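You operate a simulated robot arm through the tools that you are given. There is no shell and no other tool. Be economical: measure what you need, move in short steps, check, and stop when the job is done.

Carry out the task below with a simulated robot arm. There is one attempt and no reset: what you move stays moved.

TASK
On the hobby table top, make the red string pack and the leek tin change places.
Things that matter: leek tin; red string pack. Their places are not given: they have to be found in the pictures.

It is judged by the outcome, as a careful person would: the job done as asked, and still so three seconds after it is handed in. It fails if anything else is knocked over, pushed out of place, dropped, spilled or broken.

THE ROBOT
A 6-joint arm with a two-finger parallel gripper, fixed in place. Base frame: the origin is at the foot of the arm, x ahead of it, y to its left, z up; the work surface is at about z = 0.74. Lengths are in m, angles in degrees, forces in N, time in s.
With the tool pointing down near the work surface it reaches from about 0.26 to 0.68 m from the base axis. Its first joint turns from -66.0 to 66.0 degrees. Payload 2.9 kg.
Tool frame: the origin (TCP) lies between the finger pads and is the grasp point; the fingertips stand 0.03 m ahead of it; z points along the fingers, y is the line along which they close. The gripper opens to 0.11 m. The fingers are 0.02 m wide and 0.01 m thick; the gripper's body (0.048 by 0.112 m) begins 0.055 m behind the TCP.
Orientation is told as [roll, pitch, yaw] about the base's x, y, z axes, in that order, counted from this pose: with the fingers straight down and closing along the base's y, the tool's x points along the base's -x, its y along +y and its z along -z.

THE INTERFACE
- The arm moves only by the tool nudge_tool. Its argument "increments" is a list that holds one entry, the list of rows, each a list of 7 numbers: the finger opening in mm, from 0 to 110, then the shift along the tool's x, y, z in mm, then the turn, a rotation vector about the tool's x, y, z in degrees. In form: [[[jaw, dx, dy, dz, wx, wy, wz], ...]]. A call has 1 to 12 rows; each row shifts and turns the commanded pose from where the row before left it, along the tool's axes as they then stand. A row lasts 0.2 s, in which the tool goes at most 0.05 m and 8.6 degrees; a call with a longer step from one row to the next is refused whole, and so is a gripper value outside its range. A pose out of reach is approached as far as the arm can. The call stops where the force on the tool passes 40 N (or 10 N more than at its start, if that is more) or the arm is blocked; 0.2 s more then pass. The fingers move at their own pace (about 0.108 m/s each) and stop on an object; they squeeze with about 38 N. The grip force told is the motor's: it shows also when the fingers shut on nothing. Time passes only in rows, and 0.2 s behind the last, so rows that do not move let the fingers close. It gives the time, the measured TCP pose, the force on the tool (base axes), the opening and the grip force at its end, in the units of the frame above (readings bear some noise), and new pictures: "pictures" is both (left out), scene, wrist or none.
- Cameras (640 x 400 px; columns grow to the right, rows downward): "scene" is fixed at [0.0711, 0.4265, 1.3882]; the picture's right is [-0.81, -0.59, 0.00], its down [-0.31, 0.42, -0.85] and it looks along [0.51, -0.69, -0.52] (base axes); focal length 316 px, centre (320, 200). "wrist" rides on the gripper at [-0.036, 0, -0.057] in the tool frame; the picture's right is [0.00, -1.00, 0.00], its down [0.97, 0.00, -0.24] and it looks along [0.24, 0.00, 0.97] (tool axes); focal length 218 px, centre (320, 200).
- probe_pixels(camera, pixels): for up to 12 pixels [column, row] of the newest picture of that camera ("zoom" is the newest enlarged one), the place [x, y, z] in the base frame of the surface seen there, good to about 0.003 m. No time passes.
- enlarge(camera, box): a new picture of the part [left, top, right, bottom] of that camera's present view, enlarged. No time passes.
- job_done(): hands the job in; it is judged then, once.

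Work in short steps. Measure before you move; look again where a grasp or a placing could have gone wrong, and mend it. You have 80 turns and 120 pictures in all, the two below and enlarged ones among them. Open the gripper and draw the arm clear of the work before you hand the job in, unless the task says otherwise; then end with one line.

The tools are called after "Request:" as a command line: name --argument value ..., lists and objects as JSON in quotes. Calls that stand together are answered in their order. nudge_tool: Moves the arm, as the interface text tells. Its arguments: {"type":"object","properties":{"increments":{"type":"array","items":{"type":"array","items":{"type":"array","items":{"type":"number"}}}},"pictures":{"type":"string","enum":["both","scene","wrist","none"]}},"required":["increments"]} The other tools are called the same way: probe_pixels (camera, pixels) gives the place of the surface under pixels of a picture; enlarge (camera, box) takes an enlarged picture of a part of a camera's view; job_done () hands the job in.

At the start:

```text
clock: 0.0
tool_pos: [0.3934, -0.1043, 1.0459]
tool_rot: [-0.1, 0.0, 0.0]
force: [0.2, -0.1, 0.3]
gripper_width: 0.1101
finger_force: 0.2
```

scene: 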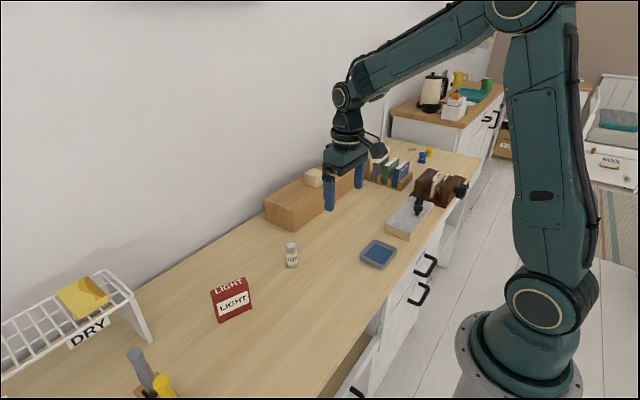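
wrist: 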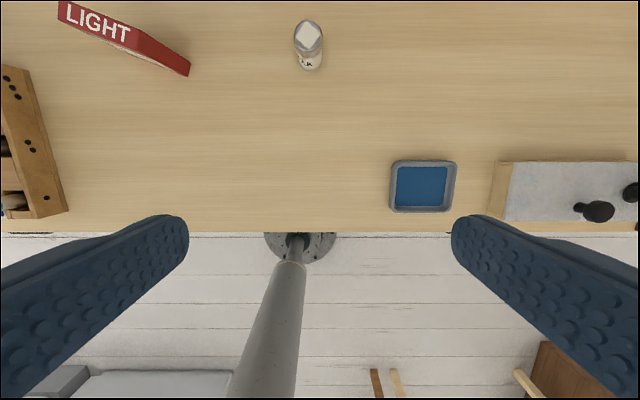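

The pictures show many small items, but no certain string pack or leek tin. I'll enlarge the likely areas.

Request:
enlarge --camera "scene" --box '[340, 130, 480, 220]'

Request:
enlarge --camera "scene" --box '[180, 230, 320, 330]'

Request:
enlarge --camera "scene" --box '[0, 260, 200, 400]'

```text
4.44 times, centred on (410, 175) of scene
```

zoom: 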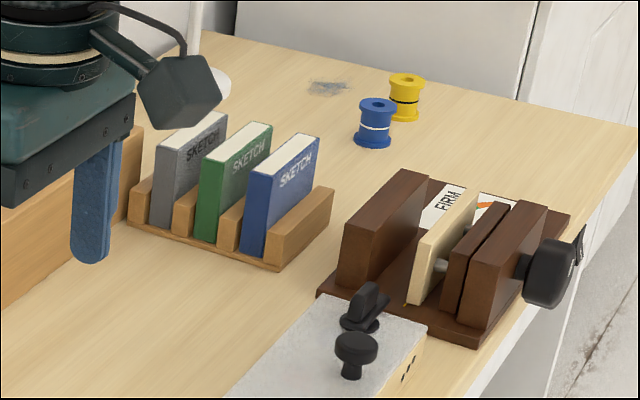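

```text
4.00 times, centred on (250, 280) of scene
```

zoom: 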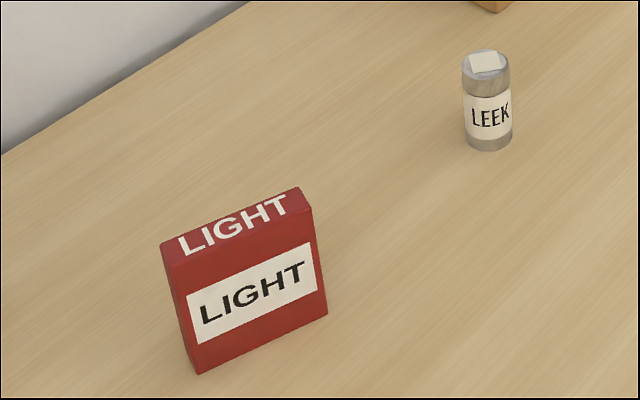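

```text
2.86 times, centred on (100, 330) of scene
```

zoom: 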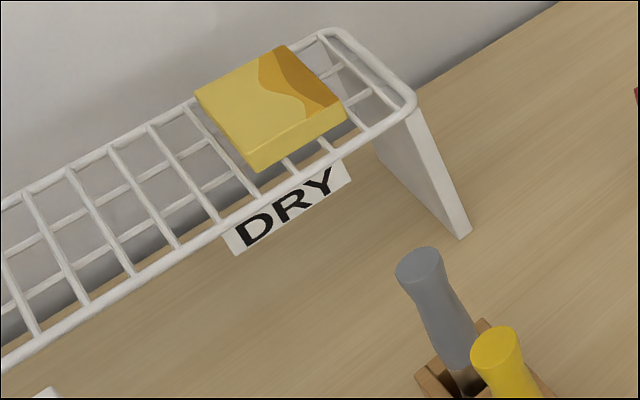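

LEEK tin at (292,255) and red LIGHT pack at (231,300) are the two things. I'll inspect the tin's top, and probe both.

Request:
enlarge --camera "wrist" --box '[270, 0, 350, 90]'

Request:
probe_pixels --camera "wrist" --pixels '[[308, 37], [308, 24], [298, 40], [320, 40], [308, 67], [60, 4], [60, 18], [188, 62], [188, 74], [135, 40], [340, 100], [120, 80]]'

Request:
probe_pixels --camera "scene" --pixels '[[212, 291], [248, 280], [219, 321], [251, 307], [232, 300], [228, 286], [291, 245], [286, 246], [297, 247], [292, 266], [245, 278], [223, 288]]'

Request:
enlarge --camera "scene" --box '[276, 236, 308, 272]'

```text
4.44 times, centred on (310, 45) of wrist
```

zoom: 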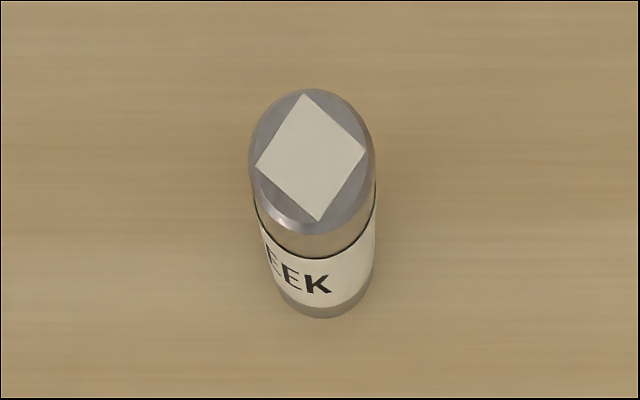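

```text
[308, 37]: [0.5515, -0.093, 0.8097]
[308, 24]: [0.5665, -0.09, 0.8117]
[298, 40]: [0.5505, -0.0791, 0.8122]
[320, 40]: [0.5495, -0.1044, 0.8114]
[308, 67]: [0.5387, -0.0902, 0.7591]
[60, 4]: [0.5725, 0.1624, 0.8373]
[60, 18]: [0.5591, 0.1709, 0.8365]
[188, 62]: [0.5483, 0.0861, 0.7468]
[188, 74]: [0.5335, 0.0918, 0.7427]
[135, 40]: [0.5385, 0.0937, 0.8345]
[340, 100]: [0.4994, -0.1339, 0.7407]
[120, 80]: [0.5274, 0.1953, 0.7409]
```

```text
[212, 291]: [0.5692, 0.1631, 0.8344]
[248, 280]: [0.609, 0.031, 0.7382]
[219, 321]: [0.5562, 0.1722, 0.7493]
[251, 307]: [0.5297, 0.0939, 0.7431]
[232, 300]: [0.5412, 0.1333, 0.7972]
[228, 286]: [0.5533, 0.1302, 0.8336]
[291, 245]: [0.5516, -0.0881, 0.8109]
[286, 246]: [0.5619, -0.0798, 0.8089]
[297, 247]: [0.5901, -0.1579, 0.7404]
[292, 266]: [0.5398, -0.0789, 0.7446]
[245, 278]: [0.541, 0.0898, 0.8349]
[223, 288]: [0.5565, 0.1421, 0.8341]
```

```text
11.11 times, centred on (292, 254) of scene
```

zoom: 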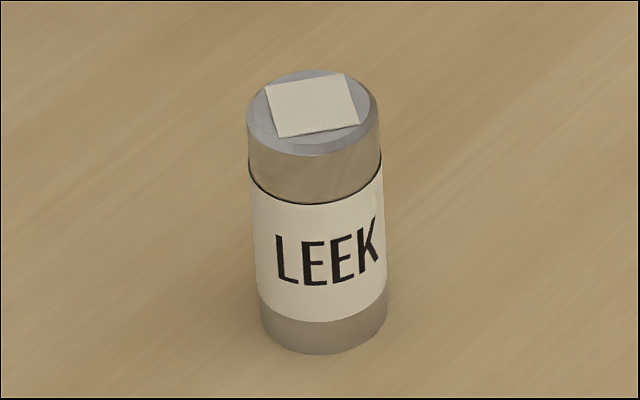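

Tin: centre ≈ (0.553, -0.091), top z 0.811. Pack: centre ≈ (0.553, 0.129), top 0.835, about 0.085 x 0.016, wide direction turned about 18° off y. I'll go over the tin at z 0.90 and check surroundings.

Request:
nudge_tool --increments '[[[80, -32, 3, 29, 0, 0, 0], [80, -32, 3, 29, 0, 0, 0], [80, -32, 3, 29, 0, 0, 0], [80, -32, 2, 29, 0, 0, 0], [80, -32, 2, 30, 0, 0, 0], [80, 0, 0, 0, 0, 0, 0]]]'

Request:
probe_pixels --camera "scene" --pixels '[[282, 198], [285, 225], [315, 195], [378, 250], [400, 225], [300, 300], [320, 290], [268, 205]]'

```text
clock: 1.4
tool_pos: [0.5557, -0.0903, 0.9027]
tool_rot: [0.0, 0.0, 0.0]
force: [-0.2, 0.1, 0.6]
gripper_width: 0.0799
finger_force: 0.0
```

scene: 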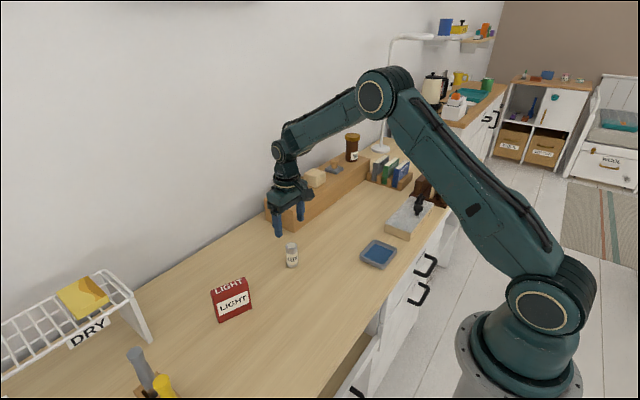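
wrist: 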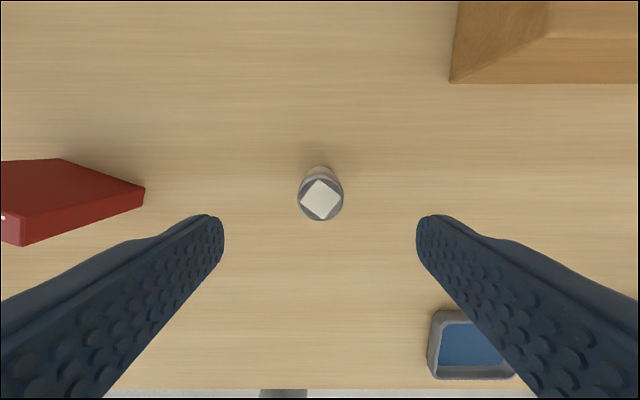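

```text
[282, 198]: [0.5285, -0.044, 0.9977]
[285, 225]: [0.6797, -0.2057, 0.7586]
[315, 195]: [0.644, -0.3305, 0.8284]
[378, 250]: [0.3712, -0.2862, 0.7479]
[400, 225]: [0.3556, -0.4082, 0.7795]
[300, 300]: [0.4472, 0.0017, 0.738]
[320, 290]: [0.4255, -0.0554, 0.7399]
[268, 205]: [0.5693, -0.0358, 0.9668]
```

The tin is now under the gripper at wrist (320,200). I'll refine centres by probing.

Request:
probe_pixels --camera "wrist" --pixels '[[320, 200], [300, 198], [341, 198], [320, 217], [320, 183], [143, 188], [143, 206], [62, 160], [455, 80], [325, 168], [440, 315]]'

```text
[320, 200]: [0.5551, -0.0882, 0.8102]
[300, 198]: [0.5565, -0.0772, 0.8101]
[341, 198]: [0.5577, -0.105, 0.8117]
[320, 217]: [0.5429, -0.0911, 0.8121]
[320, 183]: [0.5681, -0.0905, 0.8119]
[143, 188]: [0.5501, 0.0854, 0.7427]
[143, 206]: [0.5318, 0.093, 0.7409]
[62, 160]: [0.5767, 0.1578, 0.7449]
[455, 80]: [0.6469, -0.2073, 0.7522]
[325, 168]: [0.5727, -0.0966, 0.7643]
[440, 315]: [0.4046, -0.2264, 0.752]
```

Tin centre (0.555, -0.091). Descend to z≈0.783 and close.

Request:
nudge_tool --increments '[[[80, 0, 0, 40, 0, 0, 0], [80, 0, 0, 40, 0, 0, 0], [80, 0, 0, 25, 0, 0, 0], [80, 0, 0, 15, 0, 0, 0], [10, 0, 0, 0, 0, 0, 0], [10, 0, 0, 0, 0, 0, 0], [10, 0, 0, 0, 0, 0, 0]]]'

```text
clock: 3.0
tool_pos: [0.5553, -0.0906, 0.7807]
tool_rot: [0.0, 0.1, 0.0]
force: [0.0, 0.2, -0.1]
gripper_width: 0.0328
finger_force: 37.3
```

scene: 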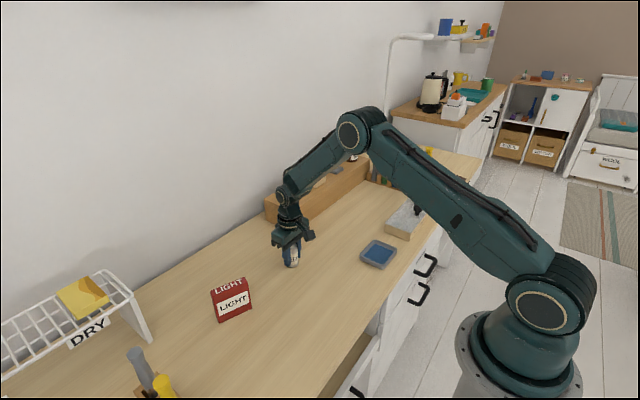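
wrist: 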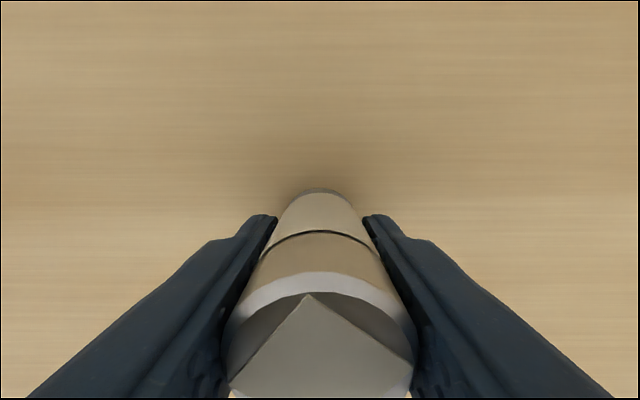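

Tin held at TCP z 0.781. Lift 60 mm and move to the buffer spot (0.44, 0.02), which is bare table.

Request:
nudge_tool --increments '[[[10, 0, 0, -30, 0, 0, 0], [10, 0, 0, -30, 0, 0, 0], [10, 29, 28, 0, 0, 0, 0], [10, 29, 28, 0, 0, 0, 0], [10, 29, 28, 0, 0, 0, 0], [10, 28, 27, 0, 0, 0, 0], [10, 0, 0, 0, 0, 0, 0], [10, 0, 0, 30, 0, 0, 0], [10, 0, 0, 18, 0, 0, 0], [10, 0, 0, 6, 0, 0, 0], [10, 0, 0, 0, 0, 0, 0]]]'

```text
clock: 5.4
tool_pos: [0.4392, 0.0197, 0.7856]
tool_rot: [0.0, -0.1, 0.0]
force: [-0.6, 0.1, -0.3]
gripper_width: 0.033
finger_force: 37.9
```

scene: 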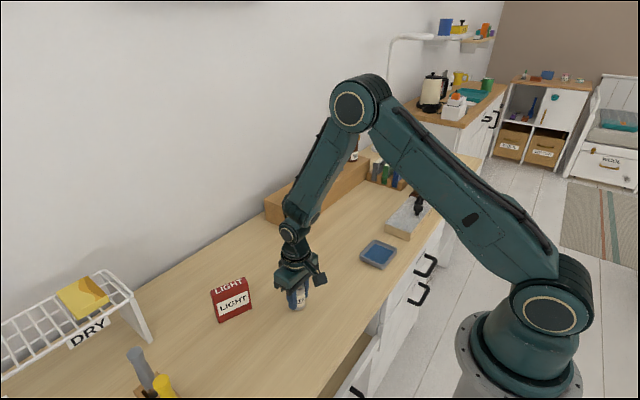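
wrist: 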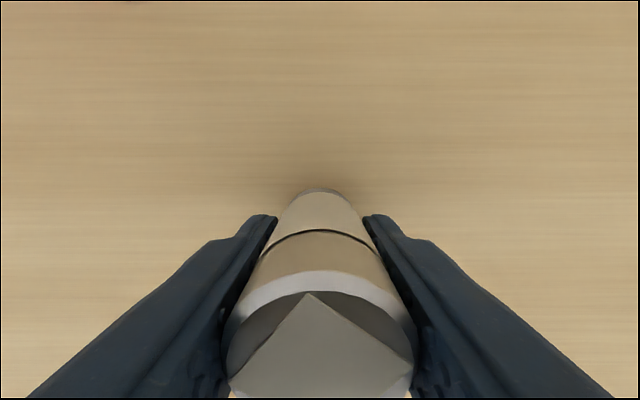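

About 5 mm above the table; lower 4 mm, read the force.

Request:
nudge_tool --increments '[[[10, 0, 0, 2, 0, 0, 0], [10, 0, 0, 2, 0, 0, 0], [10, 0, 0, 0, 0, 0, 0]]]' --pictures "none"

```text
clock: 6.2
tool_pos: [0.4387, 0.0212, 0.7827]
tool_rot: [0.1, 0.0, -0.2]
force: [0.0, 0.2, -1.2]
gripper_width: 0.0326
finger_force: 37.8
```

Request:
nudge_tool --increments '[[[10, 0, 0, 1.5, 0, 0, 0], [10, 0, 0, 0, 0, 0, 0]]]' --pictures "none"

```text
clock: 6.8
tool_pos: [0.4379, 0.0204, 0.7807]
tool_rot: [0.0, 0.1, 0.0]
force: [-0.4, 0.4, -0.9]
gripper_width: 0.0328
finger_force: 38.1
```

Tin at its grasp height. Release, rise, and move above the pack.

Request:
nudge_tool --increments '[[[60, 0, 0, 0, 0, 0, 0], [60, 0, 0, 0, 0, 0, 0], [60, 0, 0, -40, 0, 0, 0], [60, 0, 0, -40, 0, 0, 0], [60, 0, 0, -40, 0, 0, 0], [60, 0, 0, -30, 0, 0, 0], [60, -29, 27, 0, 0, 0, 0], [60, -29, 27, 0, 0, 0, 0], [60, -29, 27, 0, 0, 0, 0], [60, -29, 26, 0, 0, 0, 0], [60, 0, 0, 0, 0, 0, 0]]]' --pictures "scene"

Request:
nudge_tool --increments '[[[60, 0, 0, 0, 0, 0, -7.667], [60, 0, 0, 0, 0, 0, -7.667], [60, 0, 0, 0, 0, 0, -7.667], [60, 0, 0, 0, 0, 0, -7.667], [60, 0, 0, 0, 0, 0, -7.667], [60, 0, 0, 0, 0, 0, -7.667], [60, 0, 0, 0, 0, 0, -7.667], [60, 0, 0, 0, 0, 0, -7.667], [60, 0, 0, 0, 0, 0, -7.667], [60, 0, 0, 0, 0, 0, 0]]]'

```text
clock: 9.2
tool_pos: [0.5548, 0.1264, 0.9304]
tool_rot: [0.1, 0.0, -0.1]
force: [0.0, 1.3, -1.2]
gripper_width: 0.06
finger_force: 0.0
```

scene: 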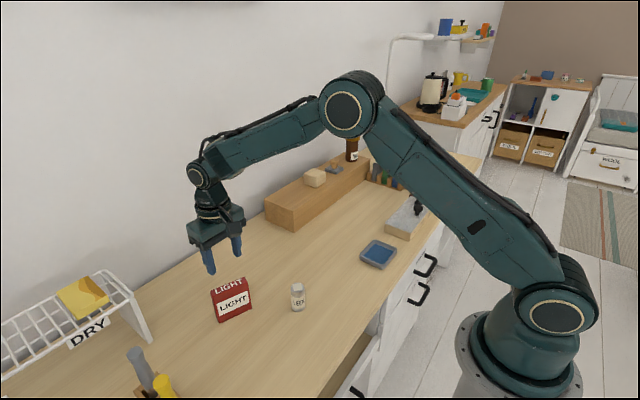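

```text
clock: 11.4
tool_pos: [0.5552, 0.1274, 0.9301]
tool_rot: [0.0, 0.1, 69.0]
force: [0.3, -0.1, -0.3]
gripper_width: 0.0598
finger_force: 0.0
```

scene: 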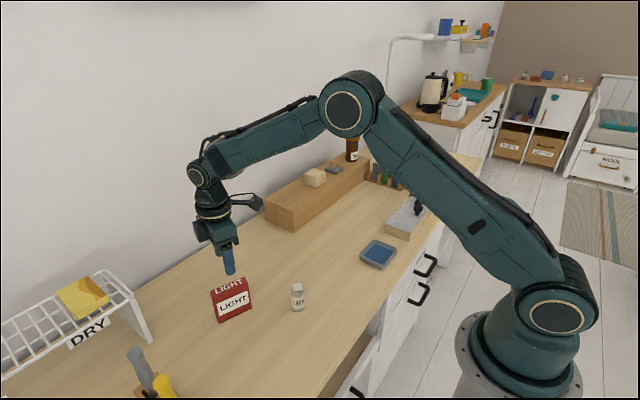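
wrist: 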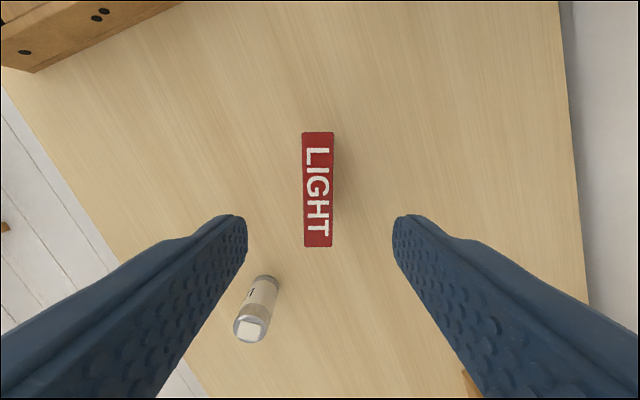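

The pack is well aligned with the jaws (303–333 px wide). Probe its top corners for a precise centre.

Request:
probe_pixels --camera "wrist" --pixels '[[305, 136], [331, 135], [306, 243], [330, 243], [318, 190]]'

```text
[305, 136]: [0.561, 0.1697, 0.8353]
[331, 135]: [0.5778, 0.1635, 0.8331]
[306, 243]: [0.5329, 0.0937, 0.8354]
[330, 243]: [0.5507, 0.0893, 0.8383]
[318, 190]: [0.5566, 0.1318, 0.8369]
```

Centre (0.5556, 0.129), and the TCP is within 2 mm of it. Descend to z 0.80 and close.

Request:
nudge_tool --increments '[[[60, 0, 0, 40, 0, 0, 0], [60, 0, 0, 40, 0, 0, 0], [60, 0, 0, 35, 0, 0, 0], [60, 0, 0, 15, 0, 0, 0], [60, 0, 0, 0, 0, 0, 0], [5, 0, 0, 0, 0, 0, 0], [5, 0, 0, 0, 0, 0, 0], [5, 0, 0, 0, 0, 0, 0]]]'

```text
clock: 13.2
tool_pos: [0.5555, 0.1261, 0.8016]
tool_rot: [-0.1, 0.0, 69.1]
force: [0.6, 0.3, -0.3]
gripper_width: 0.0214
finger_force: 37.7
```

scene: 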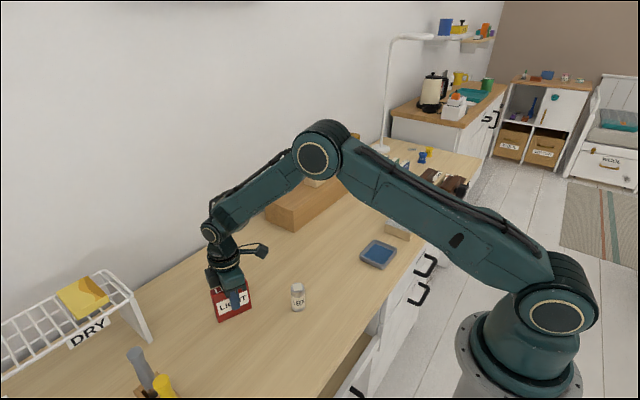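
wrist: 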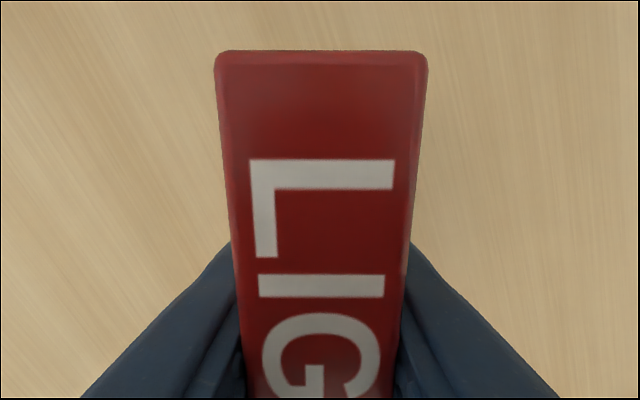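

Pack gripped (21 mm). Lift 80 mm, move 220 mm along -y (tool dx 205.4, dy -78.8) and lower to 5 mm above.

Request:
nudge_tool --increments '[[[5, 0, 0, -40, 0, 0, 0], [5, 0, 0, -40, 0, 0, 0], [5, 34.2, -13.1, 0, 0, 0, 0], [5, 34.2, -13.1, 0, 0, 0, 0], [5, 34.2, -13.1, 0, 0, 0, 0], [5, 34.2, -13.1, 0, 0, 0, 0], [5, 34.3, -13.2, 0, 0, 0, 0], [5, 34.3, -13.2, 0, 0, 0, 0], [5, 0, 0, 0, 0, 0, 0], [5, 0, 0, 40, 0, 0, 0], [5, 0, 0, 34, 0, 0, 0], [5, 0, 0, 0, 0, 0, 0]]]'

```text
clock: 15.8
tool_pos: [0.5545, -0.0923, 0.8079]
tool_rot: [0.0, 0.0, 69.0]
force: [0.3, 0.0, 0.1]
gripper_width: 0.0212
finger_force: 37.8
```

scene: 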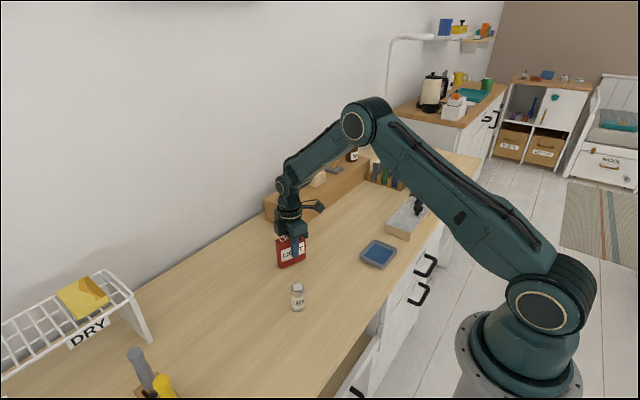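
wrist: 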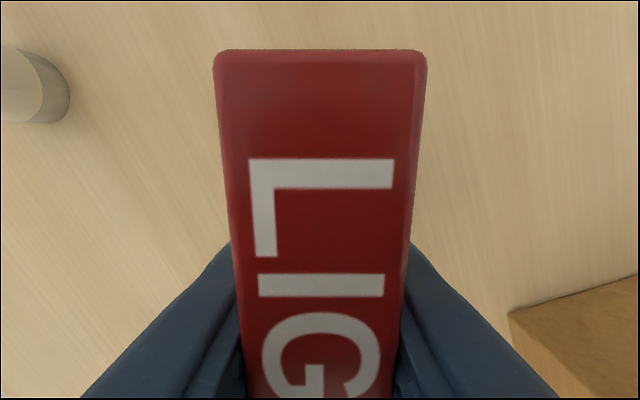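

Grip held; the pack is about 6 mm above the table. Lower gently.

Request:
nudge_tool --increments '[[[5, 0, 0, 3, 0, 0, 0], [5, 0, 0, 2, 0, 0, 0], [5, 0, 0, 1, 0, 0, 0], [5, 0, 0, 0, 0, 0, 0]]]' --pictures "none"

```text
clock: 16.8
tool_pos: [0.5544, -0.0924, 0.8011]
tool_rot: [-0.1, 0.1, 69.0]
force: [0.5, 0.0, 1.0]
gripper_width: 0.0214
finger_force: 37.8
```

At the original grasp height. Release, rise, then turn back.

Request:
nudge_tool --increments '[[[60, 0, 0, 0, 0, 0, 0], [60, 0, 0, 0, 0, 0, 0], [60, 0, 0, 0, 0, 0, 0], [60, 0, 0, -35, 0, 0, 0], [60, 0, 0, -40, 0, 0, 0], [60, 0, 0, -40, 0, 0, 0], [60, 0, 0, 0, 0, 0, 0]]]'

Request:
nudge_tool --increments '[[[60, 0, 0, 0, 0, 0, 7.667], [60, 0, 0, 0, 0, 0, 7.667], [60, 0, 0, 0, 0, 0, 7.667], [60, 0, 0, 0, 0, 0, 7.667], [60, 0, 0, 0, 0, 0, 7.667], [60, 0, 0, 0, 0, 0, 7.667], [60, 0, 0, 0, 0, 0, 7.667], [60, 0, 0, 0, 0, 0, 7.667], [60, 0, 0, 0, 0, 0, 7.667], [60, 0, 0, 0, 0, 0, 0]]]'

```text
clock: 18.4
tool_pos: [0.5547, -0.0937, 0.9157]
tool_rot: [-0.1, 0.0, 69.0]
force: [-0.1, -0.3, 0.9]
gripper_width: 0.06
finger_force: 0.0
```

scene: 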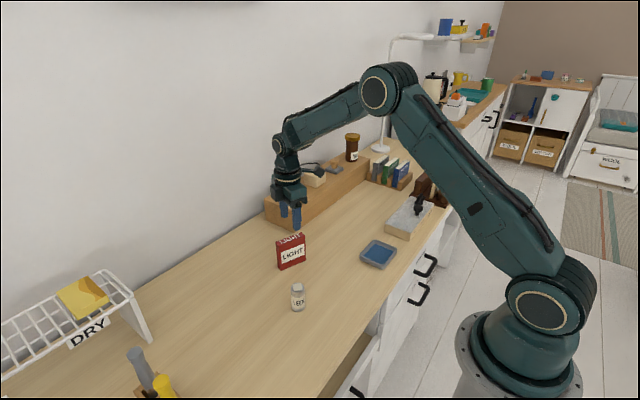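
wrist: 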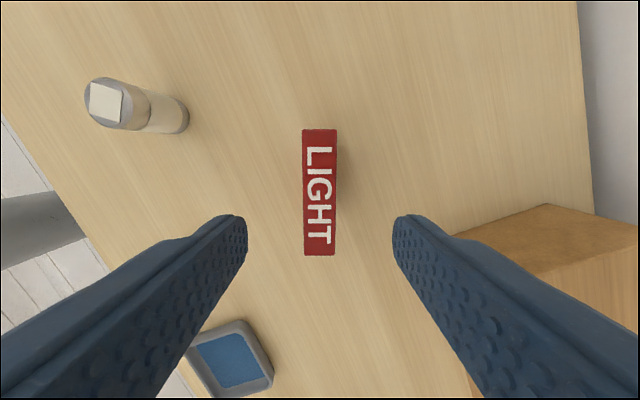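

```text
clock: 20.6
tool_pos: [0.5558, -0.0928, 0.9163]
tool_rot: [0.0, 0.0, -0.2]
force: [0.1, 0.7, 0.3]
gripper_width: 0.0601
finger_force: 0.0
```

scene: 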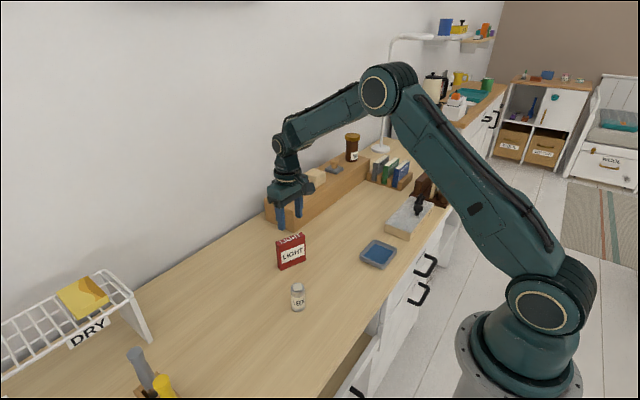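
wrist: 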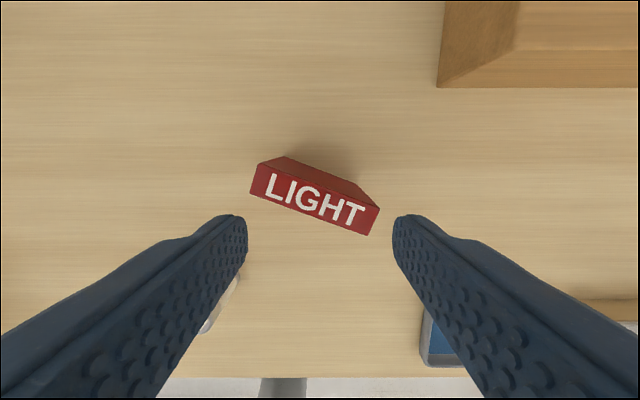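

Pack stands in the tin's old place. Move above the tin at (0.439, 0.020).

Request:
nudge_tool --increments '[[[70, 29, 28, 0, 0, 0, 0], [70, 29, 28, 0, 0, 0, 0], [70, 29, 28, 0, 0, 0, 0], [70, 30, 28, 0, 0, 0, 0], [70, 0, 0, 20, 0, 0, 0], [70, 0, 0, 0, 0, 0, 0]]]' --pictures "wrist"

Request:
probe_pixels --camera "wrist" --pixels '[[320, 200], [320, 215], [320, 190], [305, 203], [335, 203]]'

```text
clock: 22.0
tool_pos: [0.4398, 0.0179, 0.8958]
tool_rot: [0.0, 0.1, -0.1]
force: [0.3, -0.5, -0.2]
gripper_width: 0.0703
finger_force: 0.1
```

wrist: 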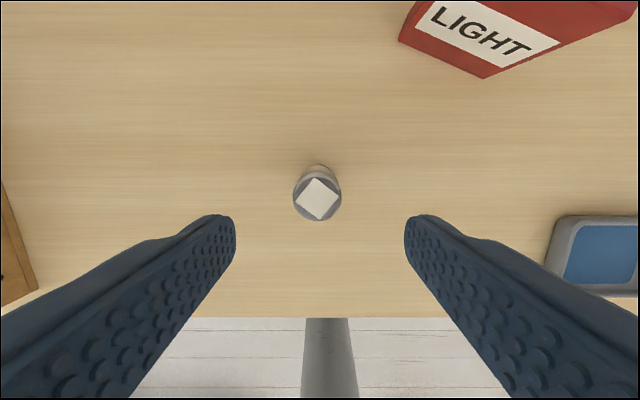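

```text
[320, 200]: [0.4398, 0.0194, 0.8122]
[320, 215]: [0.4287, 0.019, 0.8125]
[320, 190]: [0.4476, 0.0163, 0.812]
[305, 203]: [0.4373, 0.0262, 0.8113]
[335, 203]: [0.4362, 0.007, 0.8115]
```

The tin is upright and centred. Descend 115 mm and grip.

Request:
nudge_tool --increments '[[[70, 0, 1.5, 40, 0, 0, 0], [70, 0, 0, 40, 0, 0, 0], [70, 0, 0, 25, 0, 0, 0], [70, 0, 0, 9.5, 0, 0, 0], [10, 0, 0, 0, 0, 0, 0], [10, 0, 0, 0, 0, 0, 0], [10, 0, 0, 0, 0, 0, 0]]]' --pictures "none"

```text
clock: 23.6
tool_pos: [0.4389, 0.0203, 0.7812]
tool_rot: [0.1, 0.0, 0.0]
force: [0.3, -0.1, -0.4]
gripper_width: 0.0327
finger_force: 37.7
```

Gripped at z 0.781. Lift 60 mm and carry to (0.556, 0.128), lowering to about 5 mm above.

Request:
nudge_tool --increments '[[[10, 0, 0, -30, 0, 0, 0], [10, 0, 0, -30, 0, 0, 0], [10, -29, 27, 0, 0, 0, 0], [10, -29, 27, 0, 0, 0, 0], [10, -29, 27, 0, 0, 0, 0], [10, -29, 27, 0, 0, 0, 0], [10, 0, 0, 0, 0, 0, 0], [10, 0, 0, 30, 0, 0, 0], [10, 0, 0, 18, 0, 0, 0], [10, 0, 0, 7, 0, 0, 0], [10, 0, 0, 0, 0, 0, 0]]]' --pictures "scene"

```text
clock: 26.0
tool_pos: [0.5543, 0.129, 0.7864]
tool_rot: [0.0, 0.0, 0.0]
force: [1.0, 0.2, -1.6]
gripper_width: 0.0328
finger_force: 38.0
```

scene: 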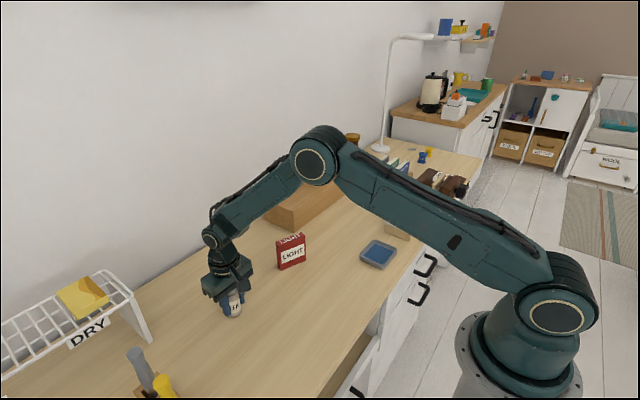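

Request:
nudge_tool --increments '[[[10, 0, 0, 3, 0, 0, 0], [10, 0, 0, 1.5, 0, 0, 0], [10, 0, 0, 0, 0, 0, 0]]]' --pictures "none"

```text
clock: 26.8
tool_pos: [0.5537, 0.1284, 0.7819]
tool_rot: [0.0, 0.0, 0.0]
force: [0.9, -0.3, -0.8]
gripper_width: 0.0328
finger_force: 37.8
```

The tin is about at table contact. Lower 0.8 mm, release, rise and draw back.

Request:
nudge_tool --increments '[[[10, 0, 0, 0.8, 0, 0, 0], [10, 0, 0, 0, 0, 0, 0], [60, 0, 0, 0, 0, 0, 0], [60, 0, 0, 0, 0, 0, 0], [60, 0, 0, 0, 0, 0, 0], [60, 0, 0, -40, 0, 0, 0], [60, 0, 0, -40, 0, 0, 0], [60, 0, 0, -40, 0, 0, 0], [60, 40, -20, -40, 0, 0, 0], [60, 40, -20, -40, 0, 0, 0], [60, 40, -20, 0, 0, 0, 0], [60, 40, -20, 0, 0, 0, 0]]]'

Request:
enlarge --camera "scene" --box '[200, 220, 340, 330]'

Request:
probe_pixels --camera "scene" --pixels '[[235, 290], [234, 294], [235, 308], [290, 236], [291, 255]]'

```text
refused: row 9 steps farther than a row can; nothing moved
```

```text
3.64 times, centred on (270, 275) of scene
```

zoom: 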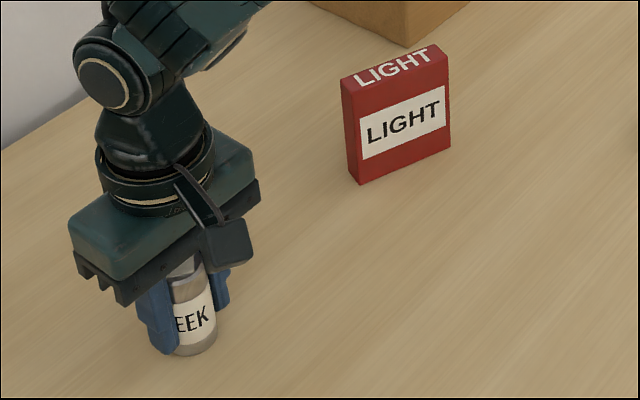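

```text
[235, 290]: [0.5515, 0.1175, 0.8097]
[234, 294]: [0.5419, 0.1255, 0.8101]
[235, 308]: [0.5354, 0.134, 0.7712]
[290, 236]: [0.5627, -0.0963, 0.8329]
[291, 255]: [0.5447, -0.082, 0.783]
```

The call was refused for one long step; same plan with smaller steps.

Request:
nudge_tool --increments '[[[10, 0, 0, 0.8, 0, 0, 0], [10, 0, 0, 0, 0, 0, 0], [60, 0, 0, 0, 0, 0, 0], [60, 0, 0, 0, 0, 0, 0], [60, 0, 0, 0, 0, 0, 0], [60, 0, 0, -40, 0, 0, 0], [60, 0, 0, -40, 0, 0, 0], [60, 0, 0, -40, 0, 0, 0], [60, 0, 0, -40, 0, 0, 0], [60, 40, -20, 0, 0, 0, 0], [60, 40, -20, 0, 0, 0, 0], [60, 40, -20, 0, 0, 0, 0]]]'

Request:
enlarge --camera "scene" --box '[200, 220, 340, 330]'

```text
clock: 29.4
tool_pos: [0.4345, 0.0697, 0.9401]
tool_rot: [0.0, 0.1, -0.1]
force: [0.7, -0.4, -0.8]
gripper_width: 0.06
finger_force: 0.0
```

scene: 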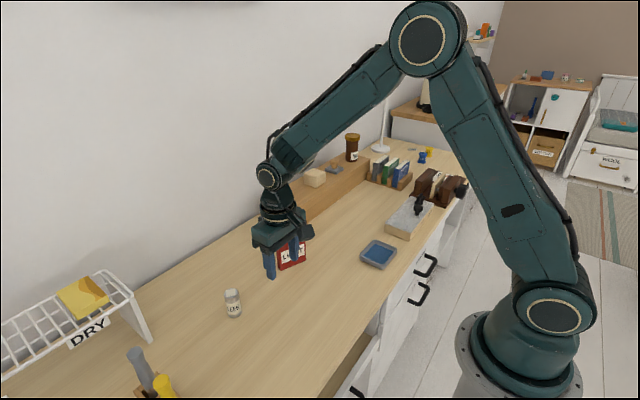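
wrist: 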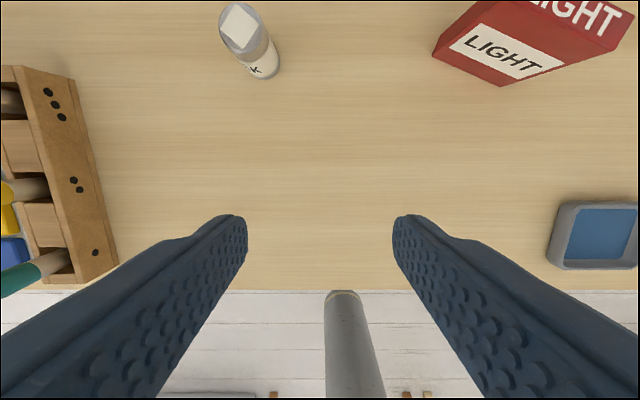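

```text
3.64 times, centred on (270, 275) of scene
```

zoom: 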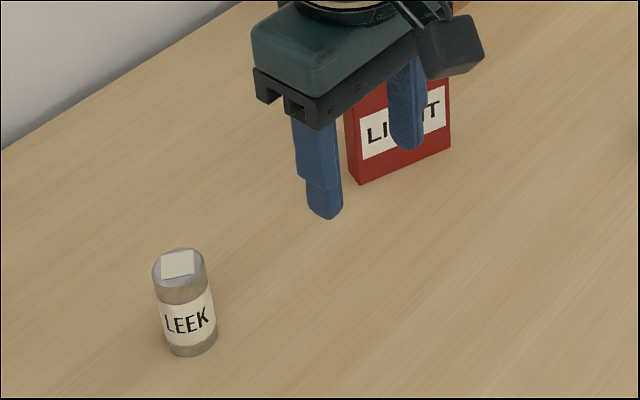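

Both stand upright in each other's former places, with the gripper open and clear of them at z 0.94. Handing in.

Request:
job_done

```text
The job is handed in.
```

The red string pack and the leek tin have changed places. Both stand upright, nothing else was touched, and the job is handed in.
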